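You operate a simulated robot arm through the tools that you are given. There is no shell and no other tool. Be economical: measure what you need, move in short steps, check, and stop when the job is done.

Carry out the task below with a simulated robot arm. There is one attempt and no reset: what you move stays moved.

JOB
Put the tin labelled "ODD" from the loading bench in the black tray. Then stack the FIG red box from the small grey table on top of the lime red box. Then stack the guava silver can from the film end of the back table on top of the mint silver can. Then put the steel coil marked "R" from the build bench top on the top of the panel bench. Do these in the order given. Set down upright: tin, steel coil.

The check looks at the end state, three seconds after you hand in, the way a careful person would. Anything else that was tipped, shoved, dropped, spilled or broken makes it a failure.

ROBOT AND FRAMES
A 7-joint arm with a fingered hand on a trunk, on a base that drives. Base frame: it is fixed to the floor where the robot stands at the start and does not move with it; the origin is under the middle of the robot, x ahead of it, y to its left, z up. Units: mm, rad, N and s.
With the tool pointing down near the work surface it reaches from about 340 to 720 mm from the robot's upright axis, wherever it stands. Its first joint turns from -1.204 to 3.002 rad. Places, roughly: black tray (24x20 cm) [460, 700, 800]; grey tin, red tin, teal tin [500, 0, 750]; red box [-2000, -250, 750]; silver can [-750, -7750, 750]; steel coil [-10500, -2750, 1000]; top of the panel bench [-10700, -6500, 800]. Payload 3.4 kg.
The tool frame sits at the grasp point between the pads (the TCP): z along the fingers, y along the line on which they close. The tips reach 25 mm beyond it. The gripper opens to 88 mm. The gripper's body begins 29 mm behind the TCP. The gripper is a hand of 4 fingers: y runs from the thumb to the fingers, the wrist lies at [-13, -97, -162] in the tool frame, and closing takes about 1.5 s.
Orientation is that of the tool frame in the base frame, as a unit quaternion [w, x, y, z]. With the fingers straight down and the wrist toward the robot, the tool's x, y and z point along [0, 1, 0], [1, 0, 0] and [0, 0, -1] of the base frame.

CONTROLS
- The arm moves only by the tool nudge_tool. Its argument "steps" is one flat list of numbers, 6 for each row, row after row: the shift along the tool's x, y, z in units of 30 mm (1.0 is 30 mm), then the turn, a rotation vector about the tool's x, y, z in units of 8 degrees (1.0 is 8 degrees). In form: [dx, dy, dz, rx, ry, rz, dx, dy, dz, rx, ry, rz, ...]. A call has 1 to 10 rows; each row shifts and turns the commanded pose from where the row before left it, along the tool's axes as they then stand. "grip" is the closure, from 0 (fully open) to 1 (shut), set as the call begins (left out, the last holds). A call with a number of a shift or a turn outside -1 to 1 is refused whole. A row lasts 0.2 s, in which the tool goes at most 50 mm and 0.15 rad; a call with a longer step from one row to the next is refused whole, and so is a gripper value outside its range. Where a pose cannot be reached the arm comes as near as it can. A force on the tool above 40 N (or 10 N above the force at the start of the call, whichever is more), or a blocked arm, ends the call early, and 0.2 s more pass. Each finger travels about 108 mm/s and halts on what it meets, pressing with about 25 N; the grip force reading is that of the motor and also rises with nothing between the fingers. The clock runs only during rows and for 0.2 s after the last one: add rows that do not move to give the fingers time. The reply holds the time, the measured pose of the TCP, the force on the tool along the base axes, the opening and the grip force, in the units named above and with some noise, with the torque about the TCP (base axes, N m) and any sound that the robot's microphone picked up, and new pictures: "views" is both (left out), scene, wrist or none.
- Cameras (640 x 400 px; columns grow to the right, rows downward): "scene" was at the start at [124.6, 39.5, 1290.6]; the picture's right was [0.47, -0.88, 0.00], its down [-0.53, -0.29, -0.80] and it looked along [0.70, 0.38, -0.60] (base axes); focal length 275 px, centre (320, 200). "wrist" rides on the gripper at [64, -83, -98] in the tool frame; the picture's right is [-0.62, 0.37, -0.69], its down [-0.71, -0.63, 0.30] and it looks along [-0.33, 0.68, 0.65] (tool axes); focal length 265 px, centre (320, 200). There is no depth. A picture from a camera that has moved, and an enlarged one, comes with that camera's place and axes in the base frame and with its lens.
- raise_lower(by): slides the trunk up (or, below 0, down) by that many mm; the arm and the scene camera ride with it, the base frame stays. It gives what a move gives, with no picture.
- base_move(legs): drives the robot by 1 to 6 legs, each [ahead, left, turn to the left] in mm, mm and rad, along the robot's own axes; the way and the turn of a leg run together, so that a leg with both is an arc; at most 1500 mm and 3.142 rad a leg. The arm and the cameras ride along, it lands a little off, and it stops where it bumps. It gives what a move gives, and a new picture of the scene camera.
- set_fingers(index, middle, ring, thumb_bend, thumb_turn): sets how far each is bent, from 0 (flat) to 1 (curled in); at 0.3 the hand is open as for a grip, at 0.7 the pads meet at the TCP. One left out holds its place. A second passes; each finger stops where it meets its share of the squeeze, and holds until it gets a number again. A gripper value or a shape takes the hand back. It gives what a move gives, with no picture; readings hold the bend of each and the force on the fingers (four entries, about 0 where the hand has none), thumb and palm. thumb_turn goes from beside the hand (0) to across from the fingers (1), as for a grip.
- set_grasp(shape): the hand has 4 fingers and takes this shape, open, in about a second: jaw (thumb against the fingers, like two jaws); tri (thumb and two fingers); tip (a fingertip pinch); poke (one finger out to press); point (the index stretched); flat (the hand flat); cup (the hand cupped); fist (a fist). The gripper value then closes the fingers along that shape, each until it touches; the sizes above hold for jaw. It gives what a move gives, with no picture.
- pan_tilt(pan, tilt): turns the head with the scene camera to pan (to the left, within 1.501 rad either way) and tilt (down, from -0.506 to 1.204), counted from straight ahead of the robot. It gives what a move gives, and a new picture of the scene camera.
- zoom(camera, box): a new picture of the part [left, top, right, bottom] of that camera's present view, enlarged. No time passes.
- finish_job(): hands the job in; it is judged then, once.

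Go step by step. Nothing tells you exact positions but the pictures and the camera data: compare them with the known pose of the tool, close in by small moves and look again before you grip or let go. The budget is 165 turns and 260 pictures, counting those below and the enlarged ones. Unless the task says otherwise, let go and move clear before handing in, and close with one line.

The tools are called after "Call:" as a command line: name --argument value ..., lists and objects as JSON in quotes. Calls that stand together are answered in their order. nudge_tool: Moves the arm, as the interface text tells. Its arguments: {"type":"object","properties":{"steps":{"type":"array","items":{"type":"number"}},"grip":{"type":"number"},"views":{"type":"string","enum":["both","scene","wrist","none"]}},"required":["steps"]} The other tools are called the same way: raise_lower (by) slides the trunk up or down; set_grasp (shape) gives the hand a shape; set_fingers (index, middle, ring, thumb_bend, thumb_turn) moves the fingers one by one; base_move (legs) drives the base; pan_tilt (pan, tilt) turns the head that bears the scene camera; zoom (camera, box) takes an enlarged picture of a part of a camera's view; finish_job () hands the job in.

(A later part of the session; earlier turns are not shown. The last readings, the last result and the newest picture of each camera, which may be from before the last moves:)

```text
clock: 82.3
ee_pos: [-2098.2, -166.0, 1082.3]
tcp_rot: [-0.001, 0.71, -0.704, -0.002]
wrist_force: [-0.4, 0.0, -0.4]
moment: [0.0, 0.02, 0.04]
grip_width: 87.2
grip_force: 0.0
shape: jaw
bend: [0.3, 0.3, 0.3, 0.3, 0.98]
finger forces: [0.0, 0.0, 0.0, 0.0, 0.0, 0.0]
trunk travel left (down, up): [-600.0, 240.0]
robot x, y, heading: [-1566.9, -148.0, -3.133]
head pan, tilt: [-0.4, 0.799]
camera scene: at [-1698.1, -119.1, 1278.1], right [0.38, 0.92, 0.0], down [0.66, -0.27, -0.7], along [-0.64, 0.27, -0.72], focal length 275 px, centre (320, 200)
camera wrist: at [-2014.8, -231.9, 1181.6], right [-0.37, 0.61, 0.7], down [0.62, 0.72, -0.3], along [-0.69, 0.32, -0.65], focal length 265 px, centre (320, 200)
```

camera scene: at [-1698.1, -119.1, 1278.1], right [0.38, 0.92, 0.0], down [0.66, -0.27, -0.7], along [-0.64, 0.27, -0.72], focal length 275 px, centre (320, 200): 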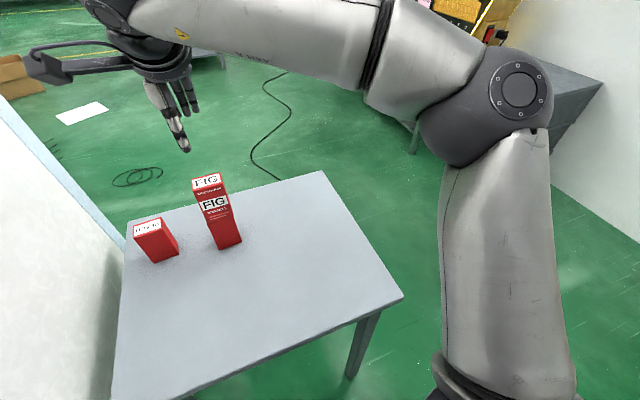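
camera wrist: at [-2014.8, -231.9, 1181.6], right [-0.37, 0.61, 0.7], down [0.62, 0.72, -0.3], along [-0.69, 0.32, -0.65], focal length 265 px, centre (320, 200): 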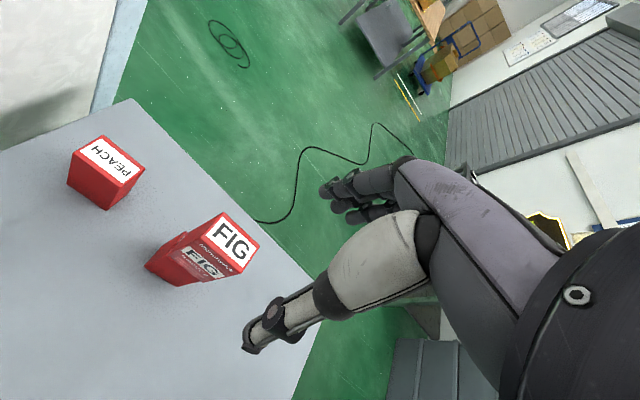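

FIG stands squarely on LIME. Retract, back off and turn toward the far (−y) end for the cans.

Call:
nudge_tool --steps '[0, -0.9, 0, 0, 0, 0, 0, -0.9, 0, 0, 0, 0, 0, -0.9, 0, 0, 0, 0, 0, -0.9, 0, 0, 0, 0, 0, -0.9, 0, 0, 0, 0]' --views "none"

Call:
base_move --legs '[[-420, 0, 0], [0, 0, 1.563]]'

Call:
pan_tilt --pan 0.6 --tilt 0.35

```text
clock: 83.5
ee_pos: [-1962.5, -165.3, 1082.8]
tcp_rot: [-0.001, 0.711, -0.703, -0.002]
wrist_force: [0.0, 0.6, 0.0]
moment: [-0.07, -0.01, -0.02]
grip_width: 87.6
grip_force: 0.0
shape: jaw
bend: [0.3, 0.3, 0.3, 0.3, 0.98]
finger forces: [0.0, 0.0, 0.0, 0.0, 0.1, 0.0]
trunk travel left (down, up): [-600.0, 240.0]
robot x, y, heading: [-1574.6, -146.6, -3.138]
head pan, tilt: [-0.4, 0.799]
```

```text
clock: 89.9
ee_pos: [-1138.1, -537.4, 1083.2]
tcp_rot: [0.0, 1.0, 0.0, -0.002]
wrist_force: [0.2, 0.7, -0.1]
moment: [-0.01, 0.0, -0.01]
grip_width: 87.7
grip_force: 0.1
shape: jaw
bend: [0.3, 0.3, 0.3, 0.3, 0.98]
finger forces: [0.1, 0.1, 0.1, 0.1, 0.0, 0.0]
trunk travel left (down, up): [-600.0, 240.0]
robot x, y, heading: [-1150.7, -147.0, -1.575]
head pan, tilt: [-0.4, 0.799]
camera scene: at [-1185.3, -271.9, 1278.1], right [-0.92, 0.39, 0.0], down [0.28, 0.66, -0.7], along [-0.27, -0.64, -0.72], focal length 275 px, centre (320, 200)
```

scene: 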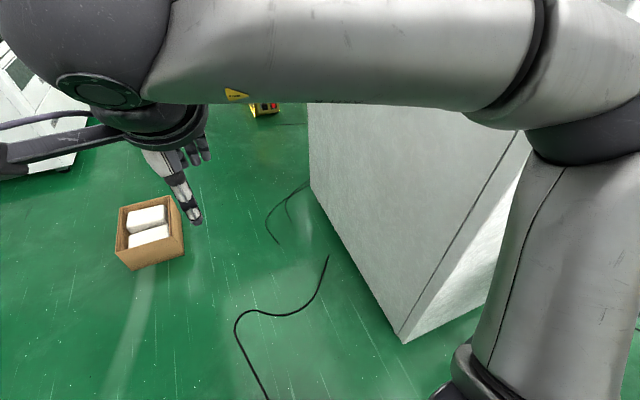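

```text
clock: 91.2
ee_pos: [-1136.3, -537.0, 1082.4]
tcp_rot: [0.001, 1.0, 0.0, -0.001]
wrist_force: [0.3, -0.1, -0.3]
moment: [-0.01, 0.0, -0.01]
grip_width: 87.9
grip_force: 0.1
shape: jaw
bend: [0.3, 0.3, 0.3, 0.3, 0.98]
finger forces: [0.0, 0.1, 0.1, 0.0, 0.0, 0.1]
trunk travel left (down, up): [-600.0, 240.0]
robot x, y, heading: [-1154.5, -141.7, -1.576]
head pan, tilt: [0.6, 0.351]
camera scene: at [-1101.4, -274.7, 1317.7], right [-0.83, -0.56, 0.0], down [-0.19, 0.28, -0.94], along [0.53, -0.78, -0.34], focal length 275 px, centre (320, 200)
```

scene: 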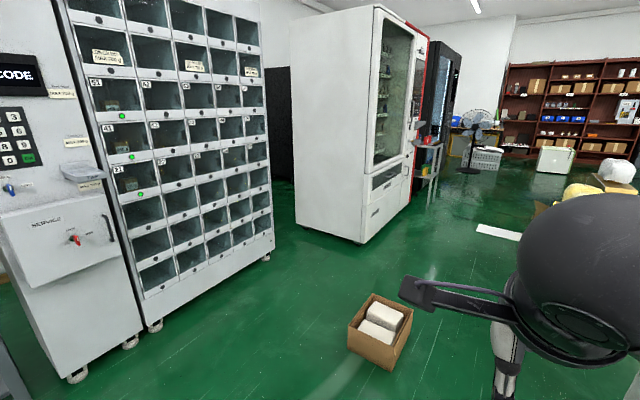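

A cardboard box sits at left (x > −830) and the block at right (x < −1668). I'll go down the corridor at x ≈ −1200.

Call:
base_move --legs '[[0, -50, 0], [1400, 0, 0]]'

Call:
pan_tilt --pan 0.3 --tilt 0.3

```text
clock: 98.7
ee_pos: [-1183.8, -1940.3, 1083.5]
tcp_rot: [0.001, 1.0, 0.004, -0.003]
wrist_force: [-0.7, 0.3, 0.1]
moment: [0.01, -0.01, -0.02]
grip_width: 87.6
grip_force: 0.1
shape: jaw
bend: [0.3, 0.3, 0.3, 0.3, 0.98]
finger forces: [0.1, 0.0, 0.1, 0.0, 0.1, 0.1]
trunk travel left (down, up): [-600.0, 240.0]
robot x, y, heading: [-1201.1, -1548.7, -1.568]
head pan, tilt: [0.6, 0.351]
camera scene: at [-1149.0, -1677.4, 1317.7], right [-0.82, -0.57, 0.0], down [-0.2, 0.28, -0.94], along [0.53, -0.77, -0.34], focal length 275 px, centre (320, 200)
```

scene: 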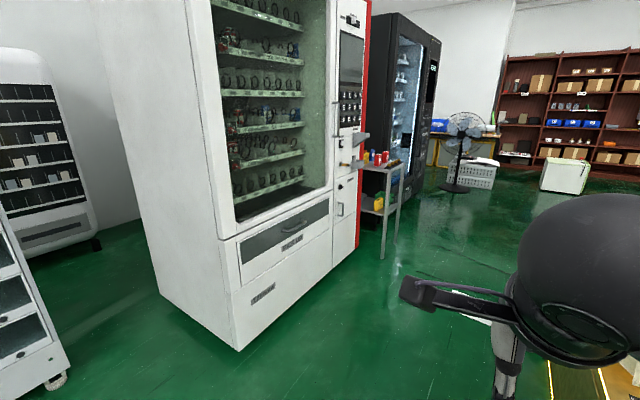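

```text
clock: 99.5
ee_pos: [-1185.2, -1938.3, 1083.2]
tcp_rot: [0.0, 1.0, 0.004, -0.002]
wrist_force: [-0.2, 0.2, 0.2]
moment: [-0.02, 0.0, 0.01]
grip_width: 87.7
grip_force: 0.0
shape: jaw
bend: [0.3, 0.3, 0.3, 0.3, 0.98]
finger forces: [0.1, 0.0, 0.0, 0.1, 0.0, 0.0]
trunk travel left (down, up): [-600.0, 240.0]
robot x, y, heading: [-1199.0, -1548.0, -1.564]
head pan, tilt: [0.3, 0.3]
camera scene: at [-1173.9, -1689.6, 1322.4], right [-0.95, -0.3, 0.0], down [-0.09, 0.28, -0.96], along [0.29, -0.91, -0.3], focal length 275 px, centre (320, 200)
```

scene: 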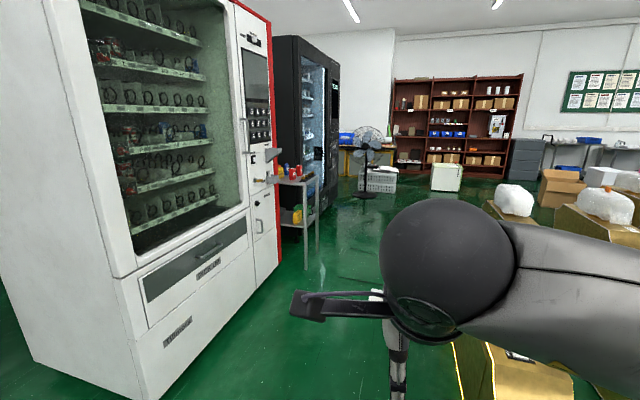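

The spot (−750, −7750) projects near the table behind the fan. Zoom there.

Call:
zoom --camera "scene" --box '[320, 90, 480, 200]'

Call:
zoom --camera "scene" --box '[460, 60, 640, 240]'

```text
3.64 times, centred on (400, 145) of scene
camera zoom: at [-1173.9, -1689.6, 1322.4], right [-0.95, -0.3, 0.0], down [-0.09, 0.28, -0.96], along [0.29, -0.91, -0.3], focal length 999 px, centre (29, 400)
```

zoom: 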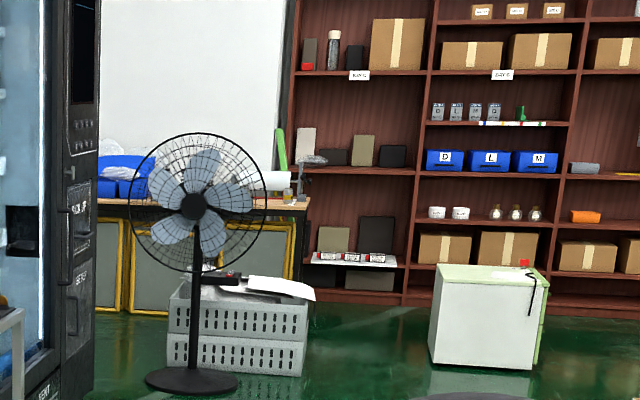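

```text
2.22 times, centred on (550, 150) of scene
camera zoom: at [-1173.9, -1689.6, 1322.4], right [-0.95, -0.3, 0.0], down [-0.09, 0.28, -0.96], along [0.29, -0.91, -0.3], focal length 610 px, centre (-191, 311)
```

zoom: 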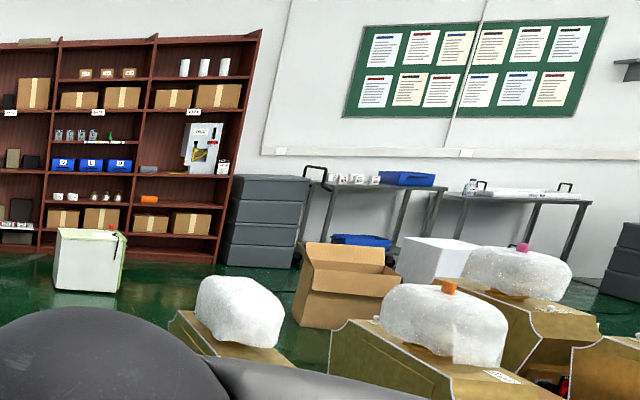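

The back table is behind the fan, against the far wall. A white sheet lies on the floor on my path; look at it more closely.

Call:
base_move --legs '[[700, 350, 0]]'

Call:
pan_tilt --pan -0.35 --tilt 0.6

```text
clock: 103.7
ee_pos: [-830.9, -2635.4, 1084.2]
tcp_rot: [0.0, 1.0, 0.003, -0.003]
wrist_force: [0.8, 0.4, 0.0]
moment: [0.0, -0.01, 0.01]
grip_width: 87.9
grip_force: 0.0
shape: jaw
bend: [0.3, 0.3, 0.3, 0.3, 0.98]
finger forces: [0.1, 0.0, 0.0, 0.0, 0.1, 0.0]
trunk travel left (down, up): [-600.0, 240.0]
robot x, y, heading: [-846.3, -2247.3, -1.575]
head pan, tilt: [0.3, 0.3]
camera scene: at [-820.0, -2386.0, 1322.4], right [-0.95, -0.3, 0.0], down [-0.09, 0.28, -0.96], along [0.29, -0.91, -0.3], focal length 275 px, centre (320, 200)
```

scene: 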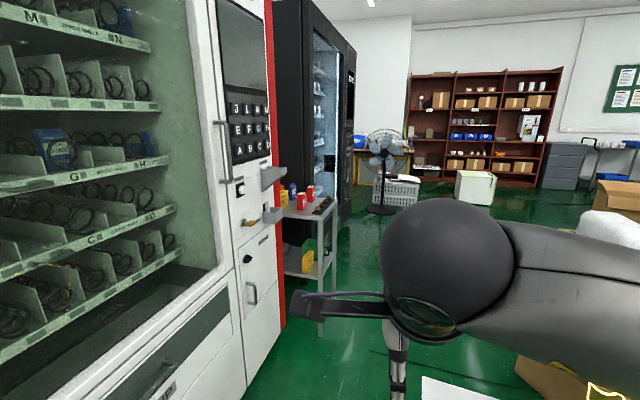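

```text
clock: 104.8
ee_pos: [-829.7, -2636.6, 1082.6]
tcp_rot: [0.0, 1.0, 0.004, -0.003]
wrist_force: [0.1, 1.2, -0.2]
moment: [0.02, -0.01, 0.01]
grip_width: 87.6
grip_force: 0.1
shape: jaw
bend: [0.3, 0.3, 0.3, 0.3, 0.98]
finger forces: [0.0, 0.0, 0.1, 0.1, 0.0, 0.0]
trunk travel left (down, up): [-600.0, 240.0]
robot x, y, heading: [-846.2, -2244.5, -1.563]
head pan, tilt: [-0.351, 0.6]
camera scene: at [-878.1, -2379.7, 1295.0], right [-0.94, 0.34, 0.0], down [0.19, 0.53, -0.83], along [-0.28, -0.78, -0.56], focal length 275 px, centre (320, 200)
```

scene: 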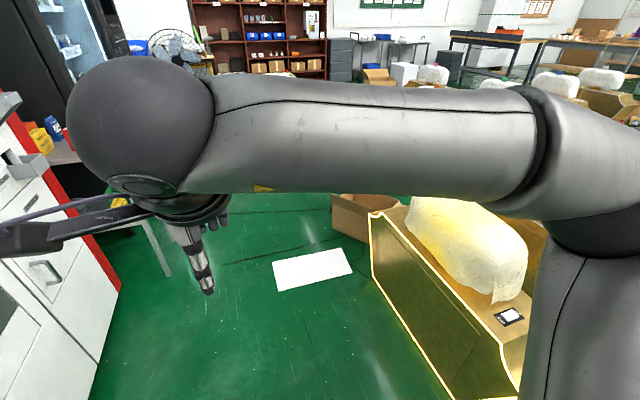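

The base is about ±235 mm wide; the gap between sheet (x −985) and trolley (x −409) fits at x ≈ −700. Drive through it.

Call:
base_move --legs '[[0, 146, 0], [900, 0, 0]]'

Call:
base_move --legs '[[1300, 0, 0]]'

Call:
pan_tilt --pan 0.15 --tilt 0.4

```text
clock: 110.5
ee_pos: [-680.8, -3537.0, 1082.2]
tcp_rot: [0.0, 1.0, 0.004, -0.003]
wrist_force: [-0.3, 0.6, 0.0]
moment: [0.01, -0.03, 0.02]
grip_width: 87.7
grip_force: 0.1
shape: jaw
bend: [0.3, 0.3, 0.3, 0.3, 0.98]
finger forces: [0.1, 0.1, 0.1, 0.0, 0.0, 0.0]
trunk travel left (down, up): [-600.0, 240.0]
robot x, y, heading: [-698.1, -3141.8, -1.567]
head pan, tilt: [-0.351, 0.6]
camera scene: at [-729.3, -3280.0, 1294.9], right [-0.94, 0.34, 0.0], down [0.19, 0.53, -0.82], along [-0.28, -0.78, -0.57], focal length 275 px, centre (320, 200)
```

scene: 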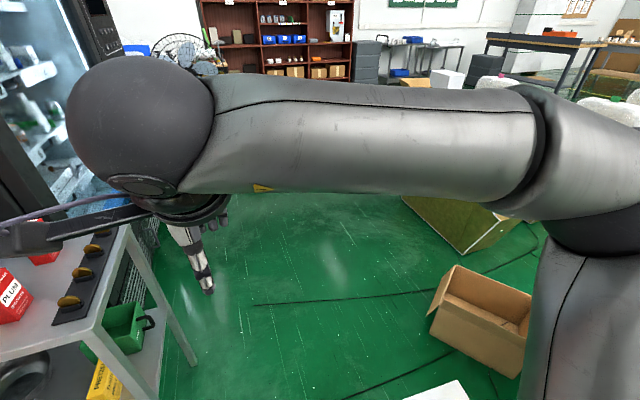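

```text
clock: 117.0
ee_pos: [-679.5, -4838.9, 1083.1]
tcp_rot: [0.0, 1.0, 0.001, -0.002]
wrist_force: [0.4, 0.1, -0.3]
moment: [-0.01, 0.01, 0.01]
grip_width: 87.6
grip_force: 0.2
shape: jaw
bend: [0.3, 0.3, 0.3, 0.3, 0.98]
finger forces: [0.0, 0.0, 0.0, 0.0, 0.1, 0.0]
trunk travel left (down, up): [-600.0, 240.0]
robot x, y, heading: [-692.6, -4451.2, -1.573]
head pan, tilt: [-0.351, 0.6]
camera scene: at [-726.5, -4581.6, 1294.9], right [-0.94, 0.34, 0.0], down [0.19, 0.53, -0.82], along [-0.28, -0.78, -0.57], focal length 275 px, centre (320, 200)
```

scene: 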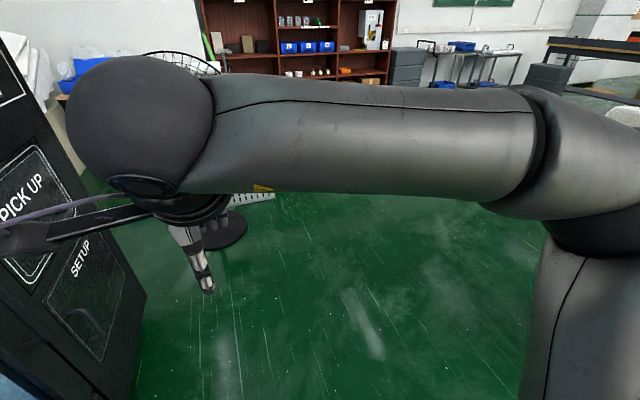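

```text
clock: 117.9
ee_pos: [-680.0, -4839.6, 1082.3]
tcp_rot: [0.0, 1.0, 0.003, -0.002]
wrist_force: [-0.9, 0.0, 0.2]
moment: [0.02, -0.03, -0.01]
grip_width: 87.6
grip_force: 0.1
shape: jaw
bend: [0.3, 0.3, 0.3, 0.3, 0.98]
finger forces: [0.1, 0.0, 0.0, 0.1, 0.1, 0.0]
trunk travel left (down, up): [-600.0, 240.0]
robot x, y, heading: [-693.0, -4446.0, -1.57]
head pan, tilt: [0.15, 0.4]
camera scene: at [-682.3, -4590.0, 1313.1], right [-0.99, -0.15, 0.0], down [-0.06, 0.39, -0.92], along [0.14, -0.91, -0.39], focal length 275 px, centre (320, 200)
```

scene: 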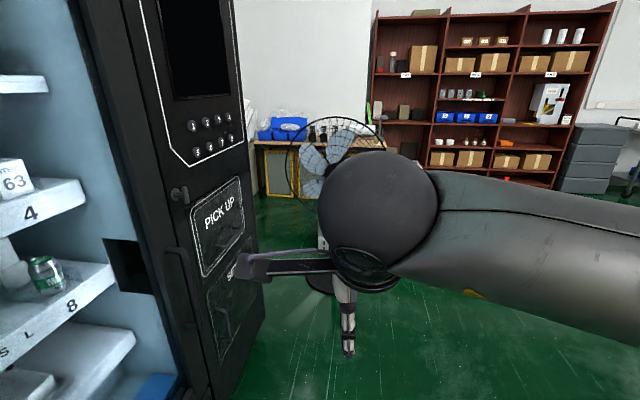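

Fan at about (−450, −6130). Shift right and go around it.

Call:
base_move --legs '[[0, -650, 0], [1500, 0, 0]]'

Call:
pan_tilt --pan 0.7 --tilt 0.4

```text
clock: 128.6
ee_pos: [-1323.6, -6336.8, 1083.1]
tcp_rot: [0.0, 1.0, 0.001, -0.003]
wrist_force: [0.2, 0.2, 0.4]
moment: [0.01, 0.0, 0.0]
grip_width: 87.8
grip_force: 0.1
shape: jaw
bend: [0.3, 0.3, 0.3, 0.3, 0.98]
finger forces: [0.1, 0.0, 0.1, 0.0, 0.0, 0.0]
trunk travel left (down, up): [-600.0, 240.0]
robot x, y, heading: [-1338.3, -5941.3, -1.575]
head pan, tilt: [0.15, 0.4]
camera scene: at [-1326.9, -6088.9, 1313.1], right [-0.99, -0.15, 0.0], down [-0.06, 0.39, -0.92], along [0.14, -0.91, -0.39], focal length 275 px, centre (320, 200)
```

scene: 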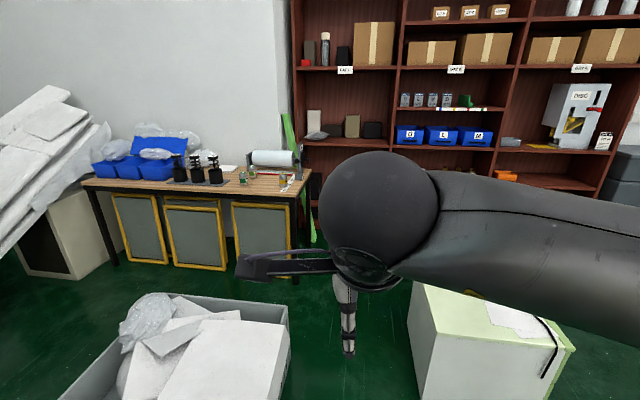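

```text
clock: 129.5
ee_pos: [-1324.9, -6336.4, 1082.3]
tcp_rot: [0.0, 1.0, 0.0, -0.003]
wrist_force: [0.3, 0.1, -0.1]
moment: [-0.03, -0.01, 0.01]
grip_width: 87.8
grip_force: 0.0
shape: jaw
bend: [0.3, 0.3, 0.3, 0.3, 0.98]
finger forces: [0.0, 0.0, 0.0, 0.0, 0.1, 0.1]
trunk travel left (down, up): [-600.0, 240.0]
robot x, y, heading: [-1341.0, -5946.2, -1.569]
head pan, tilt: [0.7, 0.4]
camera scene: at [-1281.2, -6068.1, 1313.2], right [-0.77, -0.64, 0.0], down [-0.25, 0.3, -0.92], along [0.59, -0.71, -0.39], focal length 275 px, centre (320, 200)
```

scene: 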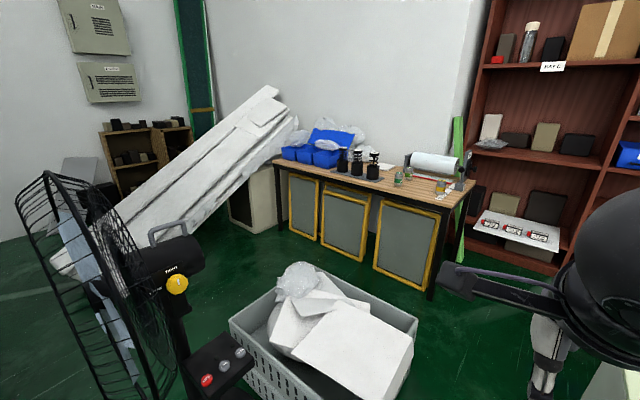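

Cans are near the film roll at the right end of the table. Zoom in on them and measure the gap between crate and cabinet.

Call:
zoom --camera "scene" --box '[330, 130, 500, 230]'

Call:
pan_tilt --pan 0.45 --tilt 0.85

Call:
pan_tilt --pan -0.5 --tilt 0.85

```text
3.76 times, centred on (415, 180) of scene
camera zoom: at [-1281.2, -6068.1, 1313.2], right [-0.77, -0.64, 0.0], down [-0.25, 0.3, -0.92], along [0.59, -0.71, -0.39], focal length 1034 px, centre (-38, 275)
```

zoom: 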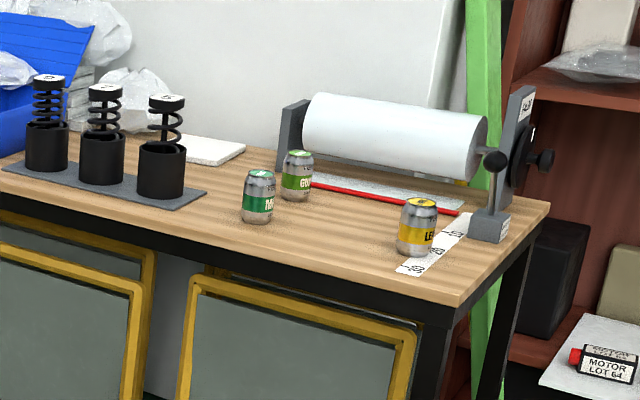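

```text
clock: 130.4
ee_pos: [-1324.2, -6337.3, 1081.9]
tcp_rot: [0.0, 1.0, 0.001, -0.003]
wrist_force: [0.3, 0.0, 0.1]
moment: [0.03, 0.01, -0.01]
grip_width: 87.8
grip_force: 0.2
shape: jaw
bend: [0.3, 0.3, 0.3, 0.3, 0.98]
finger forces: [0.0, 0.0, 0.1, 0.1, 0.0, 0.0]
trunk travel left (down, up): [-600.0, 240.0]
robot x, y, heading: [-1339.1, -5948.5, -1.572]
head pan, tilt: [0.45, 0.85]
camera scene: at [-1306.7, -6067.6, 1274.1], right [-0.9, -0.44, 0.0], down [-0.33, 0.68, -0.66], along [0.29, -0.59, -0.75], focal length 275 px, centre (320, 200)
```

scene: 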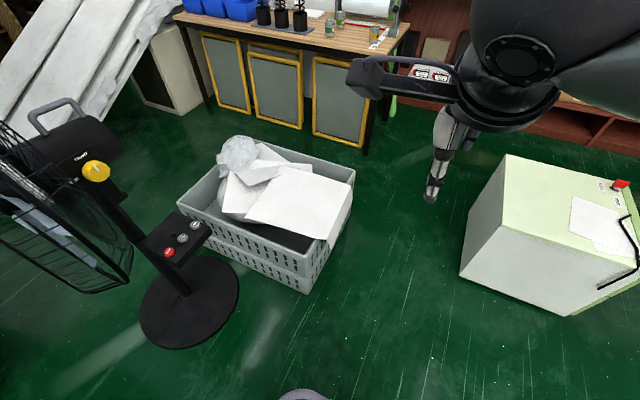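

```text
clock: 131.7
ee_pos: [-1324.4, -6336.7, 1083.4]
tcp_rot: [0.001, 1.0, 0.001, -0.002]
wrist_force: [-0.1, 0.2, 0.0]
moment: [-0.02, -0.04, -0.02]
grip_width: 87.6
grip_force: 0.0
shape: jaw
bend: [0.3, 0.3, 0.3, 0.3, 0.98]
finger forces: [0.0, 0.0, 0.1, 0.0, 0.1, 0.0]
trunk travel left (down, up): [-600.0, 240.0]
robot x, y, heading: [-1340.2, -5947.8, -1.572]
head pan, tilt: [-0.499, 0.85]
camera scene: at [-1378.1, -6065.8, 1274.0], right [-0.88, 0.48, 0.0], down [0.36, 0.66, -0.66], along [-0.32, -0.58, -0.75], focal length 275 px, centre (320, 200)
```

scene: 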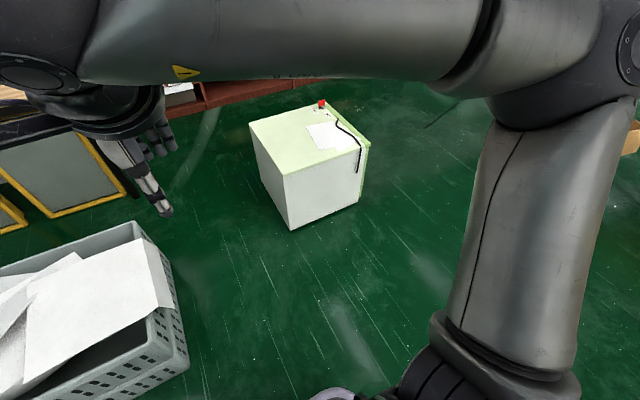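

The gap between crate (x −1010) and cabinet (x −1668) fits the base. Drive forward 1250 along x ≈ −1340 and look left.

Call:
base_move --legs '[[1250, 0, 0]]'

Call:
pan_tilt --pan 1.2 --tilt 0.7

```text
clock: 137.9
ee_pos: [-1325.8, -7578.9, 1082.2]
tcp_rot: [0.0, 1.0, 0.001, -0.004]
wrist_force: [0.3, -0.7, 0.5]
moment: [-0.01, -0.01, 0.01]
grip_width: 87.8
grip_force: 0.1
shape: jaw
bend: [0.3, 0.3, 0.3, 0.3, 0.98]
finger forces: [0.0, 0.0, 0.0, 0.1, 0.0, 0.1]
trunk travel left (down, up): [-600.0, 240.0]
robot x, y, heading: [-1340.8, -7188.6, -1.572]
head pan, tilt: [-0.499, 0.85]
camera scene: at [-1379.6, -7308.0, 1274.0], right [-0.88, 0.48, 0.0], down [0.36, 0.66, -0.66], along [-0.32, -0.58, -0.75], focal length 275 px, centre (320, 200)
```

scene: 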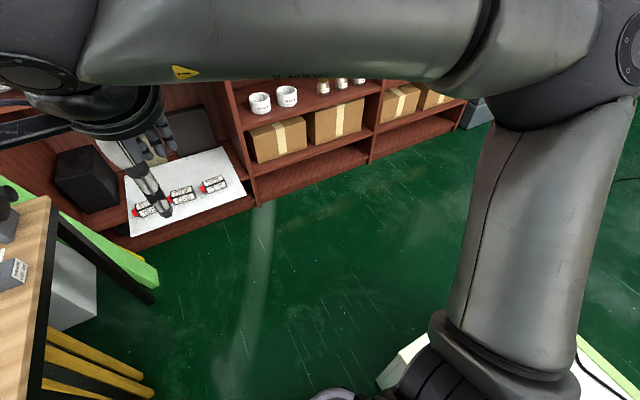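

```text
clock: 139.7
ee_pos: [-1326.3, -7578.7, 1082.2]
tcp_rot: [0.0, 1.0, 0.001, -0.003]
wrist_force: [-0.5, 0.9, 0.0]
moment: [-0.03, -0.06, 0.01]
grip_width: 87.6
grip_force: 0.0
shape: jaw
bend: [0.3, 0.3, 0.3, 0.3, 0.98]
finger forces: [0.0, 0.0, 0.0, 0.0, 0.1, 0.1]
trunk travel left (down, up): [-600.0, 240.0]
robot x, y, heading: [-1343.4, -7188.4, -1.578]
head pan, tilt: [1.201, 0.7]
camera scene: at [-1263.0, -7270.0, 1286.3], right [-0.36, -0.93, 0.0], down [-0.6, 0.23, -0.76], along [0.71, -0.28, -0.64], focal length 275 px, centre (320, 200)
```

scene: 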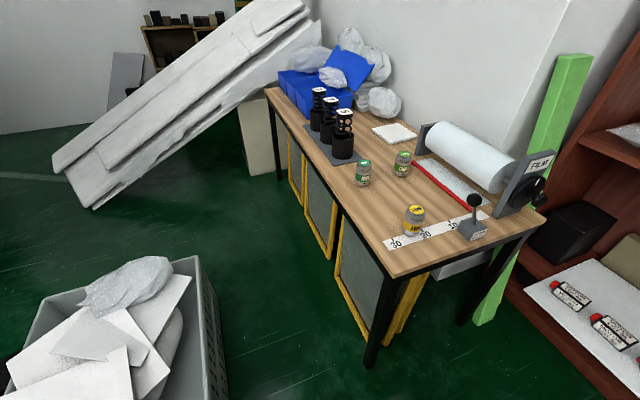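

There's more free room at the right end of the table (x < −940). Zoom on the cans to locate and read them.

Call:
zoom --camera "scene" --box '[330, 130, 500, 260]'

Call:
zoom --camera "wrist" --box '[0, 0, 640, 400]'

```text
3.08 times, centred on (415, 195) of scene
camera zoom: at [-1263.0, -7270.0, 1286.3], right [-0.36, -0.93, 0.0], down [-0.6, 0.23, -0.76], along [0.71, -0.28, -0.64], focal length 845 px, centre (28, 215)
```

zoom: 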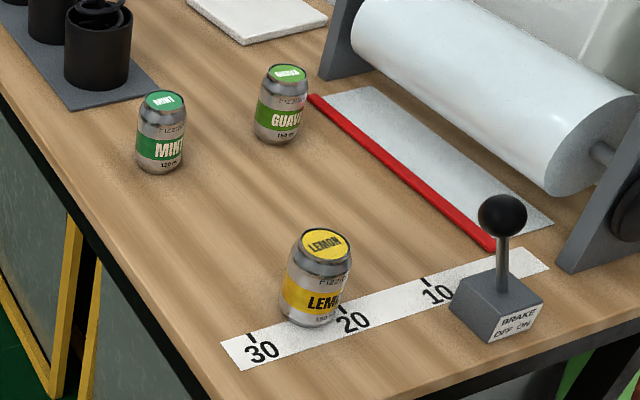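

```text
1.00 times, centred on (320, 200) of wrist (not enlarged: the box is as wide or as high as the picture)
camera zoom: at [-1261.7, -7496.7, 1181.8], right [-0.62, -0.37, 0.7], down [-0.72, 0.63, -0.3], along [-0.33, -0.68, -0.65], focal length 265 px, centre (320, 200)
```

zoom: 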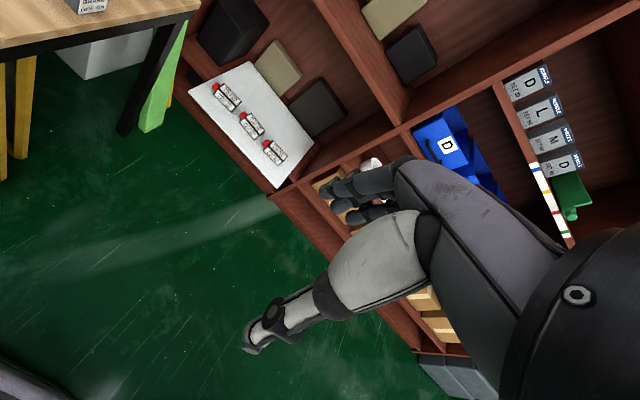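

Mint ≈ (−575, −7710), guava ≈ (−572, −7872), lemon ≈ (−850, −7722), table z ≈ 700. I'll turn to face +x and slide along to the table's right end.

Call:
base_move --legs '[[0, 0, 1.573], [0, -590, 0]]'

Call:
pan_tilt --pan 0.35 --tilt 0.8

```text
clock: 146.9
ee_pos: [-946.3, -7764.6, 1082.6]
tcp_rot: [0.002, 0.704, 0.71, -0.002]
wrist_force: [-0.6, -0.3, 0.8]
moment: [-0.03, 0.01, 0.01]
grip_width: 87.7
grip_force: 0.0
shape: jaw
bend: [0.3, 0.3, 0.3, 0.3, 0.98]
finger forces: [0.0, 0.1, 0.0, 0.0, 0.0, 0.0]
trunk travel left (down, up): [-600.0, 240.0]
robot x, y, heading: [-1339.7, -7781.0, 0.006]
head pan, tilt: [1.201, 0.7]
camera scene: at [-1259.1, -7704.3, 1286.3], right [0.93, -0.36, 0.0], down [-0.23, -0.6, -0.77], along [0.27, 0.72, -0.64], focal length 275 px, centre (320, 200)
```

scene: 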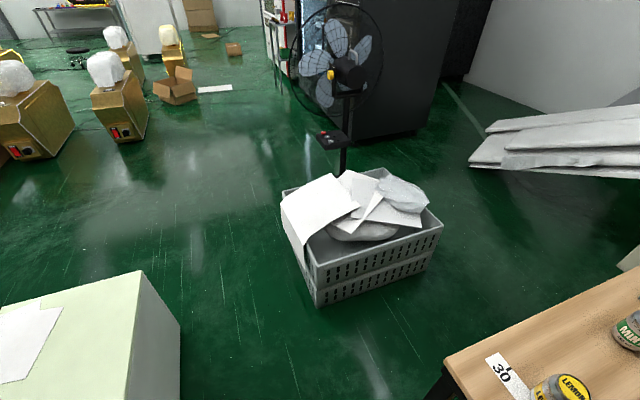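

```text
clock: 148.0
ee_pos: [-946.2, -7763.8, 1082.5]
tcp_rot: [0.002, 0.704, 0.71, -0.003]
wrist_force: [0.2, -0.1, -0.6]
moment: [0.02, 0.01, -0.01]
grip_width: 87.5
grip_force: 0.1
shape: jaw
bend: [0.3, 0.3, 0.3, 0.3, 0.98]
finger forces: [0.0, 0.0, 0.0, 0.0, 0.0, 0.0]
trunk travel left (down, up): [-600.0, 240.0]
robot x, y, heading: [-1336.7, -7784.7, 0.001]
head pan, tilt: [0.351, 0.799]
camera scene: at [-1213.8, -7755.0, 1278.1], right [0.35, -0.94, 0.0], down [-0.67, -0.25, -0.7], along [0.65, 0.24, -0.72], focal length 275 px, centre (320, 200)
```

scene: 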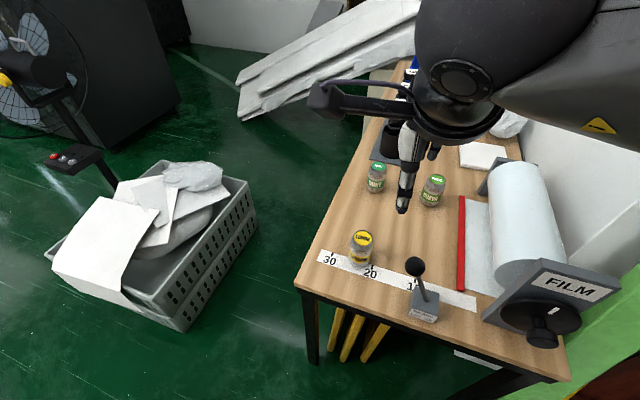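

Table end edge is at x −955; drive ahead 115 and bring the hand over the guava can.

Call:
base_move --legs '[[115, 0, 0]]'

Call:
nudge_tool --steps '[-0.2, 0.9, 0.2, 0, 0, 0, -0.2, 0.9, 0.2, 0, 0, 0, -0.2, 0.9, 0.2, 0, 0, 0, -0.2, 0.9, 0.2, 0, 0, 0, -0.2, 0.5, 0.2, 0, 0, 0, 0, 0, 0, 0, 0, 0]'

```text
clock: 149.2
ee_pos: [-832.0, -7762.9, 1081.5]
tcp_rot: [0.002, 0.704, 0.71, -0.002]
wrist_force: [0.5, 0.3, -0.5]
moment: [-0.02, -0.01, 0.04]
grip_width: 87.7
grip_force: 0.0
shape: jaw
bend: [0.3, 0.3, 0.3, 0.3, 0.98]
finger forces: [0.1, 0.1, 0.1, 0.1, 0.0, 0.0]
trunk travel left (down, up): [-600.0, 240.0]
robot x, y, heading: [-1223.6, -7783.5, 0.014]
head pan, tilt: [0.351, 0.799]
camera scene: at [-1098.0, -7754.4, 1277.9], right [0.35, -0.94, 0.0], down [-0.67, -0.25, -0.7], along [0.65, 0.24, -0.72], focal length 275 px, centre (320, 200)
```

scene: 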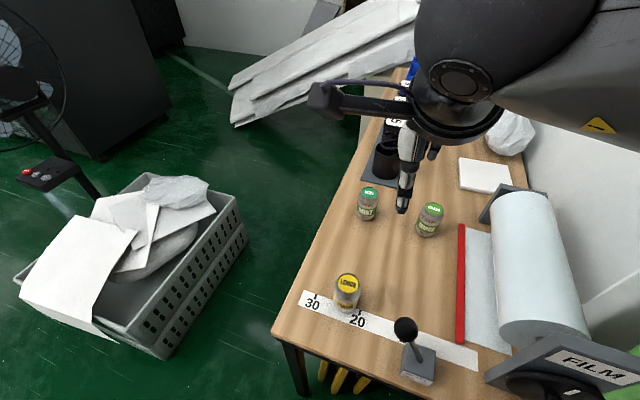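

```text
clock: 150.6
ee_pos: [-707.3, -7793.0, 1052.0]
tcp_rot: [0.002, 0.703, 0.711, -0.002]
wrist_force: [-0.1, 0.7, -0.1]
moment: [0.02, -0.03, 0.05]
grip_width: 87.8
grip_force: 0.1
shape: jaw
bend: [0.3, 0.3, 0.3, 0.3, 0.98]
finger forces: [0.0, 0.0, 0.0, 0.0, 0.0, 0.0]
trunk travel left (down, up): [-600.0, 240.0]
robot x, y, heading: [-1219.9, -7779.5, 0.002]
head pan, tilt: [0.351, 0.799]
camera scene: at [-1099.3, -7754.3, 1278.1], right [0.35, -0.94, 0.0], down [-0.67, -0.25, -0.7], along [0.65, 0.24, -0.72], focal length 275 px, centre (320, 200)
camera wrist: at [-792.6, -7730.7, 1151.9], right [0.37, -0.61, 0.7], down [-0.62, -0.72, -0.3], along [0.69, -0.32, -0.65], focal length 265 px, centre (320, 200)
```

scene: 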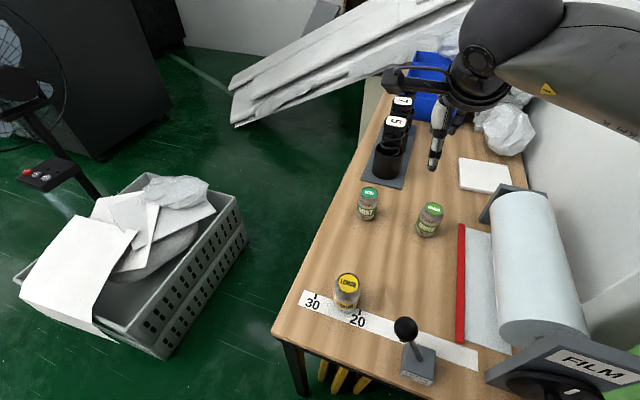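
wrist: 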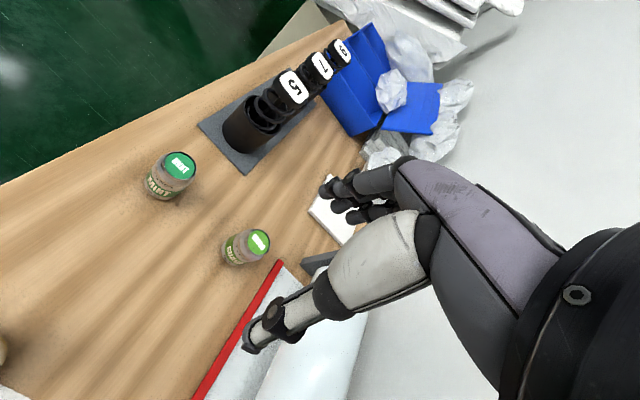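

Call:
zoom --camera "scene" --box '[340, 170, 480, 258]'

Call:
zoom --camera "wrist" --box '[130, 130, 290, 280]'

```text
4.55 times, centred on (410, 214) of scene
camera zoom: at [-1099.3, -7754.3, 1278.1], right [0.35, -0.94, 0.0], down [-0.67, -0.25, -0.7], along [0.65, 0.24, -0.72], focal length 1248 px, centre (-89, 136)
```

zoom: 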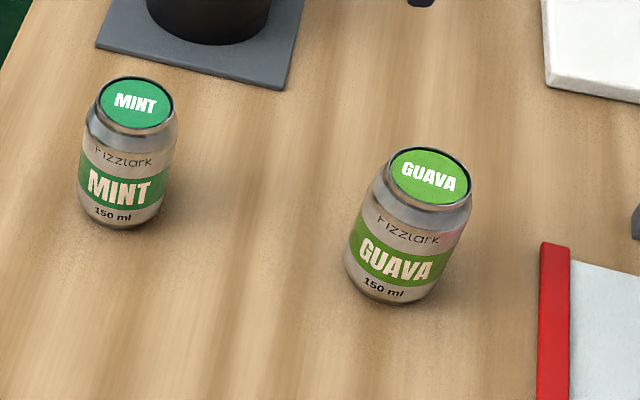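

```text
2.67 times, centred on (210, 205) of wrist
camera zoom: at [-792.6, -7730.7, 1151.9], right [0.37, -0.61, 0.7], down [-0.62, -0.72, -0.3], along [0.69, -0.32, -0.65], focal length 708 px, centre (613, 187)
```

zoom: 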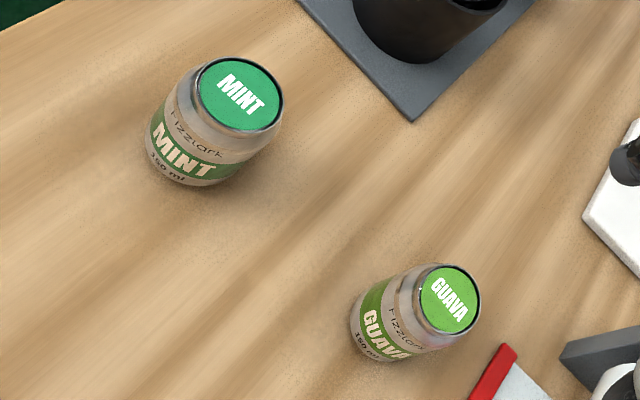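

Guava top ≈ (−565, −7864, 765), mint top ≈ (−565, −7695, 765), cans 53 mm wide. Move above guava.

Call:
nudge_tool --steps '[-0.295, 0.593, 0.6, 0, 0, 0, -0.295, 0.593, 0.6, 0, 0, 0, -0.295, 0.593, 0.6, 0, 0, 0, -0.295, 0.593, 0.6, 0, 0, 0, -0.295, 0.593, 0.8, 0, 0, 0, -0.295, 0.593, 0.8, 0, 0, 0, -0.295, 0.593, 0.8, 0, 0, 0, -0.295, 0.593, 0.8, 0, 0, 0, 0, 0, 0, 0, 0, 0]'

```text
clock: 152.6
ee_pos: [-563.9, -7864.0, 886.4]
tcp_rot: [0.003, 0.704, 0.71, -0.001]
wrist_force: [-0.8, 0.0, 0.4]
moment: [0.01, 0.0, 0.03]
grip_width: 87.6
grip_force: 0.0
shape: jaw
bend: [0.3, 0.3, 0.3, 0.3, 0.98]
finger forces: [0.1, 0.0, 0.0, 0.1, 0.0, 0.0]
trunk travel left (down, up): [-600.0, 240.0]
robot x, y, heading: [-1220.0, -7780.2, 0.006]
head pan, tilt: [0.351, 0.799]
camera scene: at [-1099.5, -7754.3, 1278.1], right [0.35, -0.94, 0.0], down [-0.67, -0.25, -0.7], along [0.65, 0.24, -0.72], focal length 275 px, centre (320, 200)
camera wrist: at [-649.3, -7800.4, 984.1], right [0.37, -0.61, 0.7], down [-0.62, -0.72, -0.3], along [0.69, -0.32, -0.65], focal length 265 px, centre (320, 200)
```

scene: 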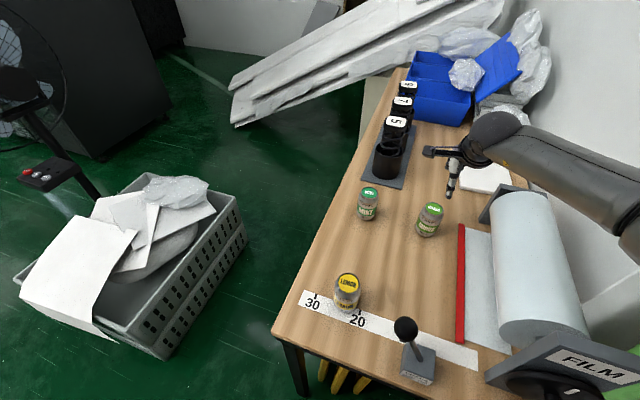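
wrist: 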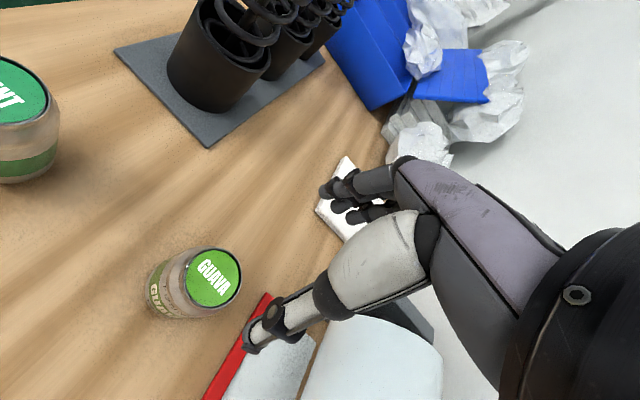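

The forearm passes over the film roll (top ≈ 865), so I'll raise the trunk 180 mm to keep the elbow high, then look.

Call:
raise_lower --by 180

Call:
pan_tilt --pan -0.1 --tilt 0.85

```text
clock: 154.6
ee_pos: [-565.7, -7863.1, 1064.2]
tcp_rot: [0.002, 0.704, 0.71, -0.003]
wrist_force: [-0.6, 1.1, -0.7]
moment: [-0.01, 0.04, 0.03]
grip_width: 87.7
grip_force: 0.2
shape: jaw
bend: [0.3, 0.3, 0.3, 0.3, 0.98]
finger forces: [0.0, 0.1, 0.0, 0.1, 0.0, 0.0]
trunk travel left (down, up): [-780.0, 60.0]
robot x, y, heading: [-1226.8, -7783.1, 0.004]
head pan, tilt: [0.351, 0.799]
```

```text
clock: 155.5
ee_pos: [-565.0, -7864.3, 1065.1]
tcp_rot: [0.002, 0.704, 0.71, -0.002]
wrist_force: [-0.7, 0.1, 0.2]
moment: [0.04, 0.0, -0.01]
grip_width: 87.6
grip_force: 0.1
shape: jaw
bend: [0.3, 0.3, 0.3, 0.3, 0.98]
finger forces: [0.1, 0.0, 0.0, 0.0, 0.1, 0.0]
trunk travel left (down, up): [-780.0, 60.0]
robot x, y, heading: [-1224.3, -7782.9, 0.002]
head pan, tilt: [-0.099, 0.85]
camera scene: at [-1096.8, -7789.8, 1454.0], right [-0.09, -1.0, 0.0], down [-0.75, 0.07, -0.66], along [0.66, -0.06, -0.75], focal length 275 px, centre (320, 200)
```

scene: 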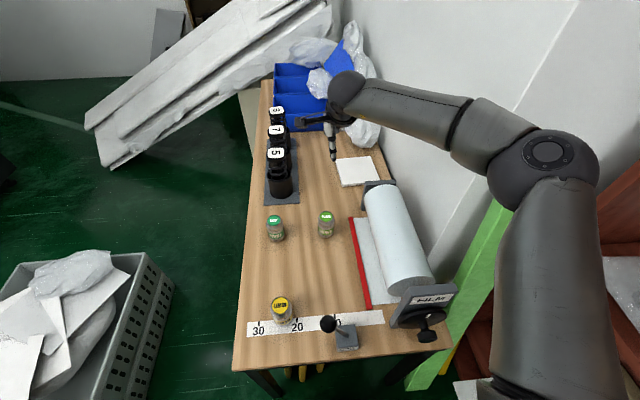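

Elbow is well above the roll now. Descend in stages and watch the elbow.

Call:
nudge_tool --steps '[0, 0, 0.8, 0, 0, 0, 0, 0, 0.8, 0, 0, 0, 0, 0, 0.8, 0, 0, 0, 0, 0, 0.8, 0, 0, 0, 0, 0, 0.8, 0, 0, 0, 0, 0, 0.8, 0, 0, 0, 0, 0, 0.8, 0, 0, 0, 0, 0, 0.6, 0, 0, 0, 0, 0, 0, 0, 0, 0]'

```text
clock: 157.5
ee_pos: [-565.9, -7864.8, 878.1]
tcp_rot: [0.003, 0.703, 0.711, -0.002]
wrist_force: [-0.5, -1.5, -0.3]
moment: [0.03, 0.01, -0.01]
grip_width: 87.8
grip_force: 0.0
shape: jaw
bend: [0.3, 0.3, 0.3, 0.3, 0.98]
finger forces: [0.0, 0.1, 0.0, 0.0, 0.0, 0.0]
trunk travel left (down, up): [-780.0, 60.0]
robot x, y, heading: [-1222.8, -7779.1, 0.001]
head pan, tilt: [-0.099, 0.85]
camera scene: at [-1097.0, -7790.0, 1454.1], right [-0.09, -1.0, 0.0], down [-0.75, 0.07, -0.66], along [0.66, -0.06, -0.75], focal length 275 px, centre (320, 200)
camera wrist: at [-649.9, -7801.7, 977.4], right [0.37, -0.61, 0.7], down [-0.62, -0.72, -0.3], along [0.69, -0.32, -0.65], focal length 265 px, centre (320, 200)
```

scene: 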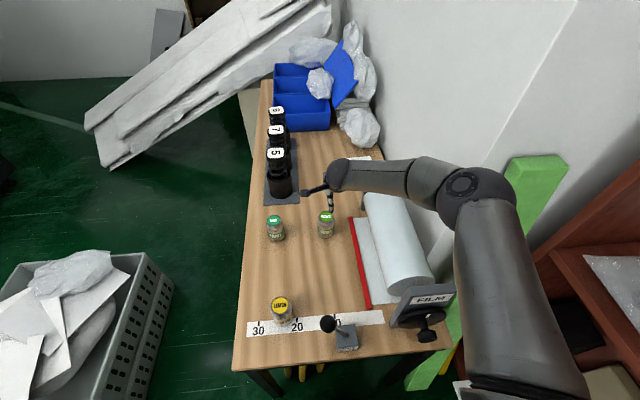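
wrist: 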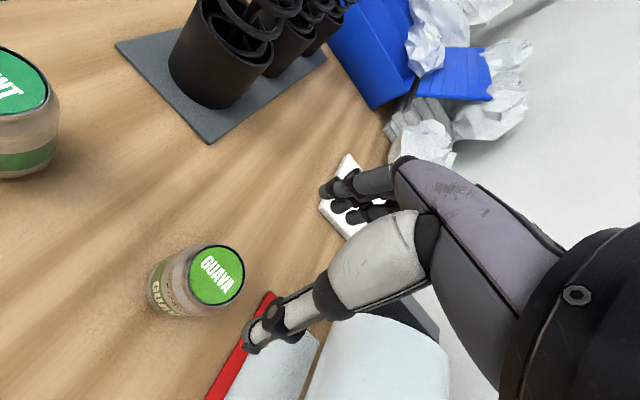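

Elbow stays high. Guava centre reads about (−568, −7863). Descend to just above grip height.

Call:
nudge_tool --steps '[0, -0.1, 0.7, 0, 0, 0, 0, 0, 0.7, 0, 0, 0, 0, 0, 0.6, 0, 0, 0, 0, 0, 0.4, 0, 0, 0, 0, 0, 0, 0, 0, 0]'

```text
clock: 158.7
ee_pos: [-567.6, -7864.6, 806.8]
tcp_rot: [0.002, 0.704, 0.71, -0.002]
wrist_force: [0.0, -0.4, 0.1]
moment: [0.06, 0.04, 0.01]
grip_width: 87.7
grip_force: 0.0
shape: jaw
bend: [0.3, 0.3, 0.3, 0.3, 0.98]
finger forces: [0.0, 0.0, 0.0, 0.0, 0.1, 0.0]
trunk travel left (down, up): [-780.0, 60.0]
robot x, y, heading: [-1223.7, -7781.9, 0.002]
head pan, tilt: [-0.099, 0.85]
camera scene: at [-1096.9, -7789.9, 1454.0], right [-0.09, -1.0, 0.0], down [-0.75, 0.07, -0.66], along [0.66, -0.06, -0.75], focal length 275 px, centre (320, 200)
camera wrist: at [-652.1, -7801.4, 905.7], right [0.37, -0.61, 0.7], down [-0.62, -0.72, -0.3], along [0.69, -0.32, -0.65], focal length 265 px, centre (320, 200)
```

scene: 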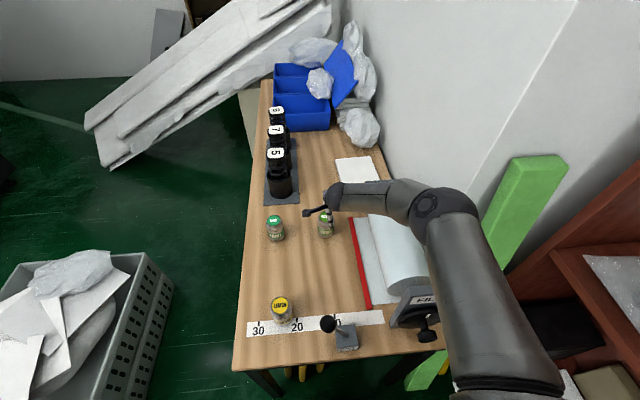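
wrist: 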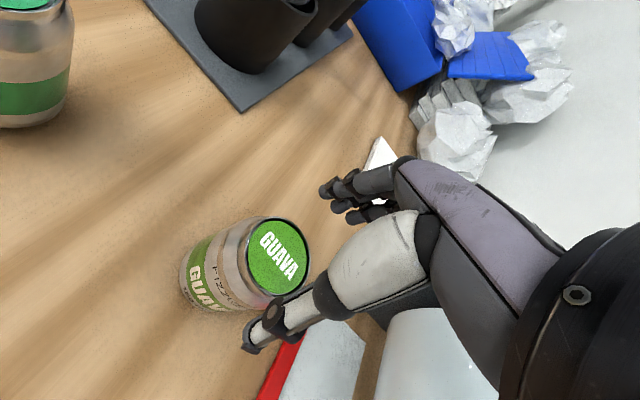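

Centred. Lower to z ≈ 747 and close.

Call:
nudge_tool --steps '[0, 0.02, 0.5, 0, 0, 0, 0, 0, 0.5, 0, 0, 0, 0, 0, 0.4, 0, 0, 0, 0, 0, 0.4, 0, 0, 0, 0, 0, 0.2, 0, 0, 0, 0, 0, 0, 0, 0, 0]'

```text
clock: 160.1
ee_pos: [-568.0, -7864.8, 752.1]
tcp_rot: [0.004, 0.704, 0.71, 0.001]
wrist_force: [-2.3, -0.7, 19.0]
moment: [0.23, 0.3, 0.07]
grip_width: 88.0
grip_force: 0.0
shape: jaw
bend: [0.3, 0.3, 0.3, 0.29, 0.97]
finger forces: [0.0, 0.0, 0.0, 0.1, 15.5, 0.0]
trunk travel left (down, up): [-780.0, 60.0]
robot x, y, heading: [-1223.6, -7783.3, 0.004]
head pan, tilt: [-0.099, 0.85]
camera scene: at [-1102.0, -7789.8, 1454.7], right [-0.09, -1.0, 0.0], down [-0.75, 0.07, -0.66], along [0.66, -0.06, -0.75], focal length 275 px, centre (320, 200)
camera wrist: at [-653.0, -7802.1, 849.6], right [0.37, -0.61, 0.7], down [-0.62, -0.72, -0.3], along [0.69, -0.32, -0.65], focal length 265 px, centre (320, 200)
```

scene: 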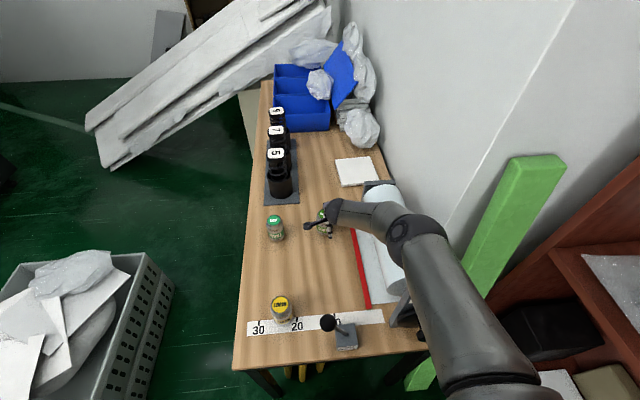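
wrist: 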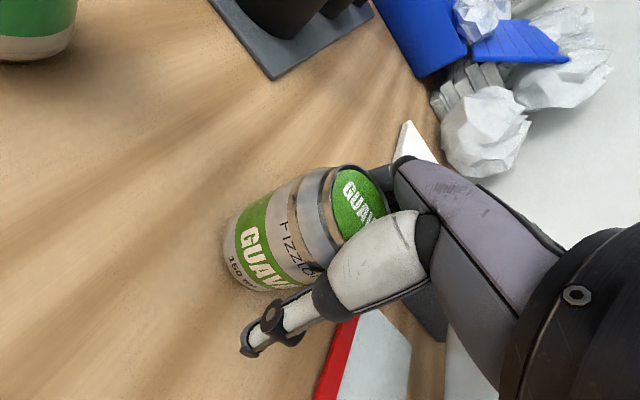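

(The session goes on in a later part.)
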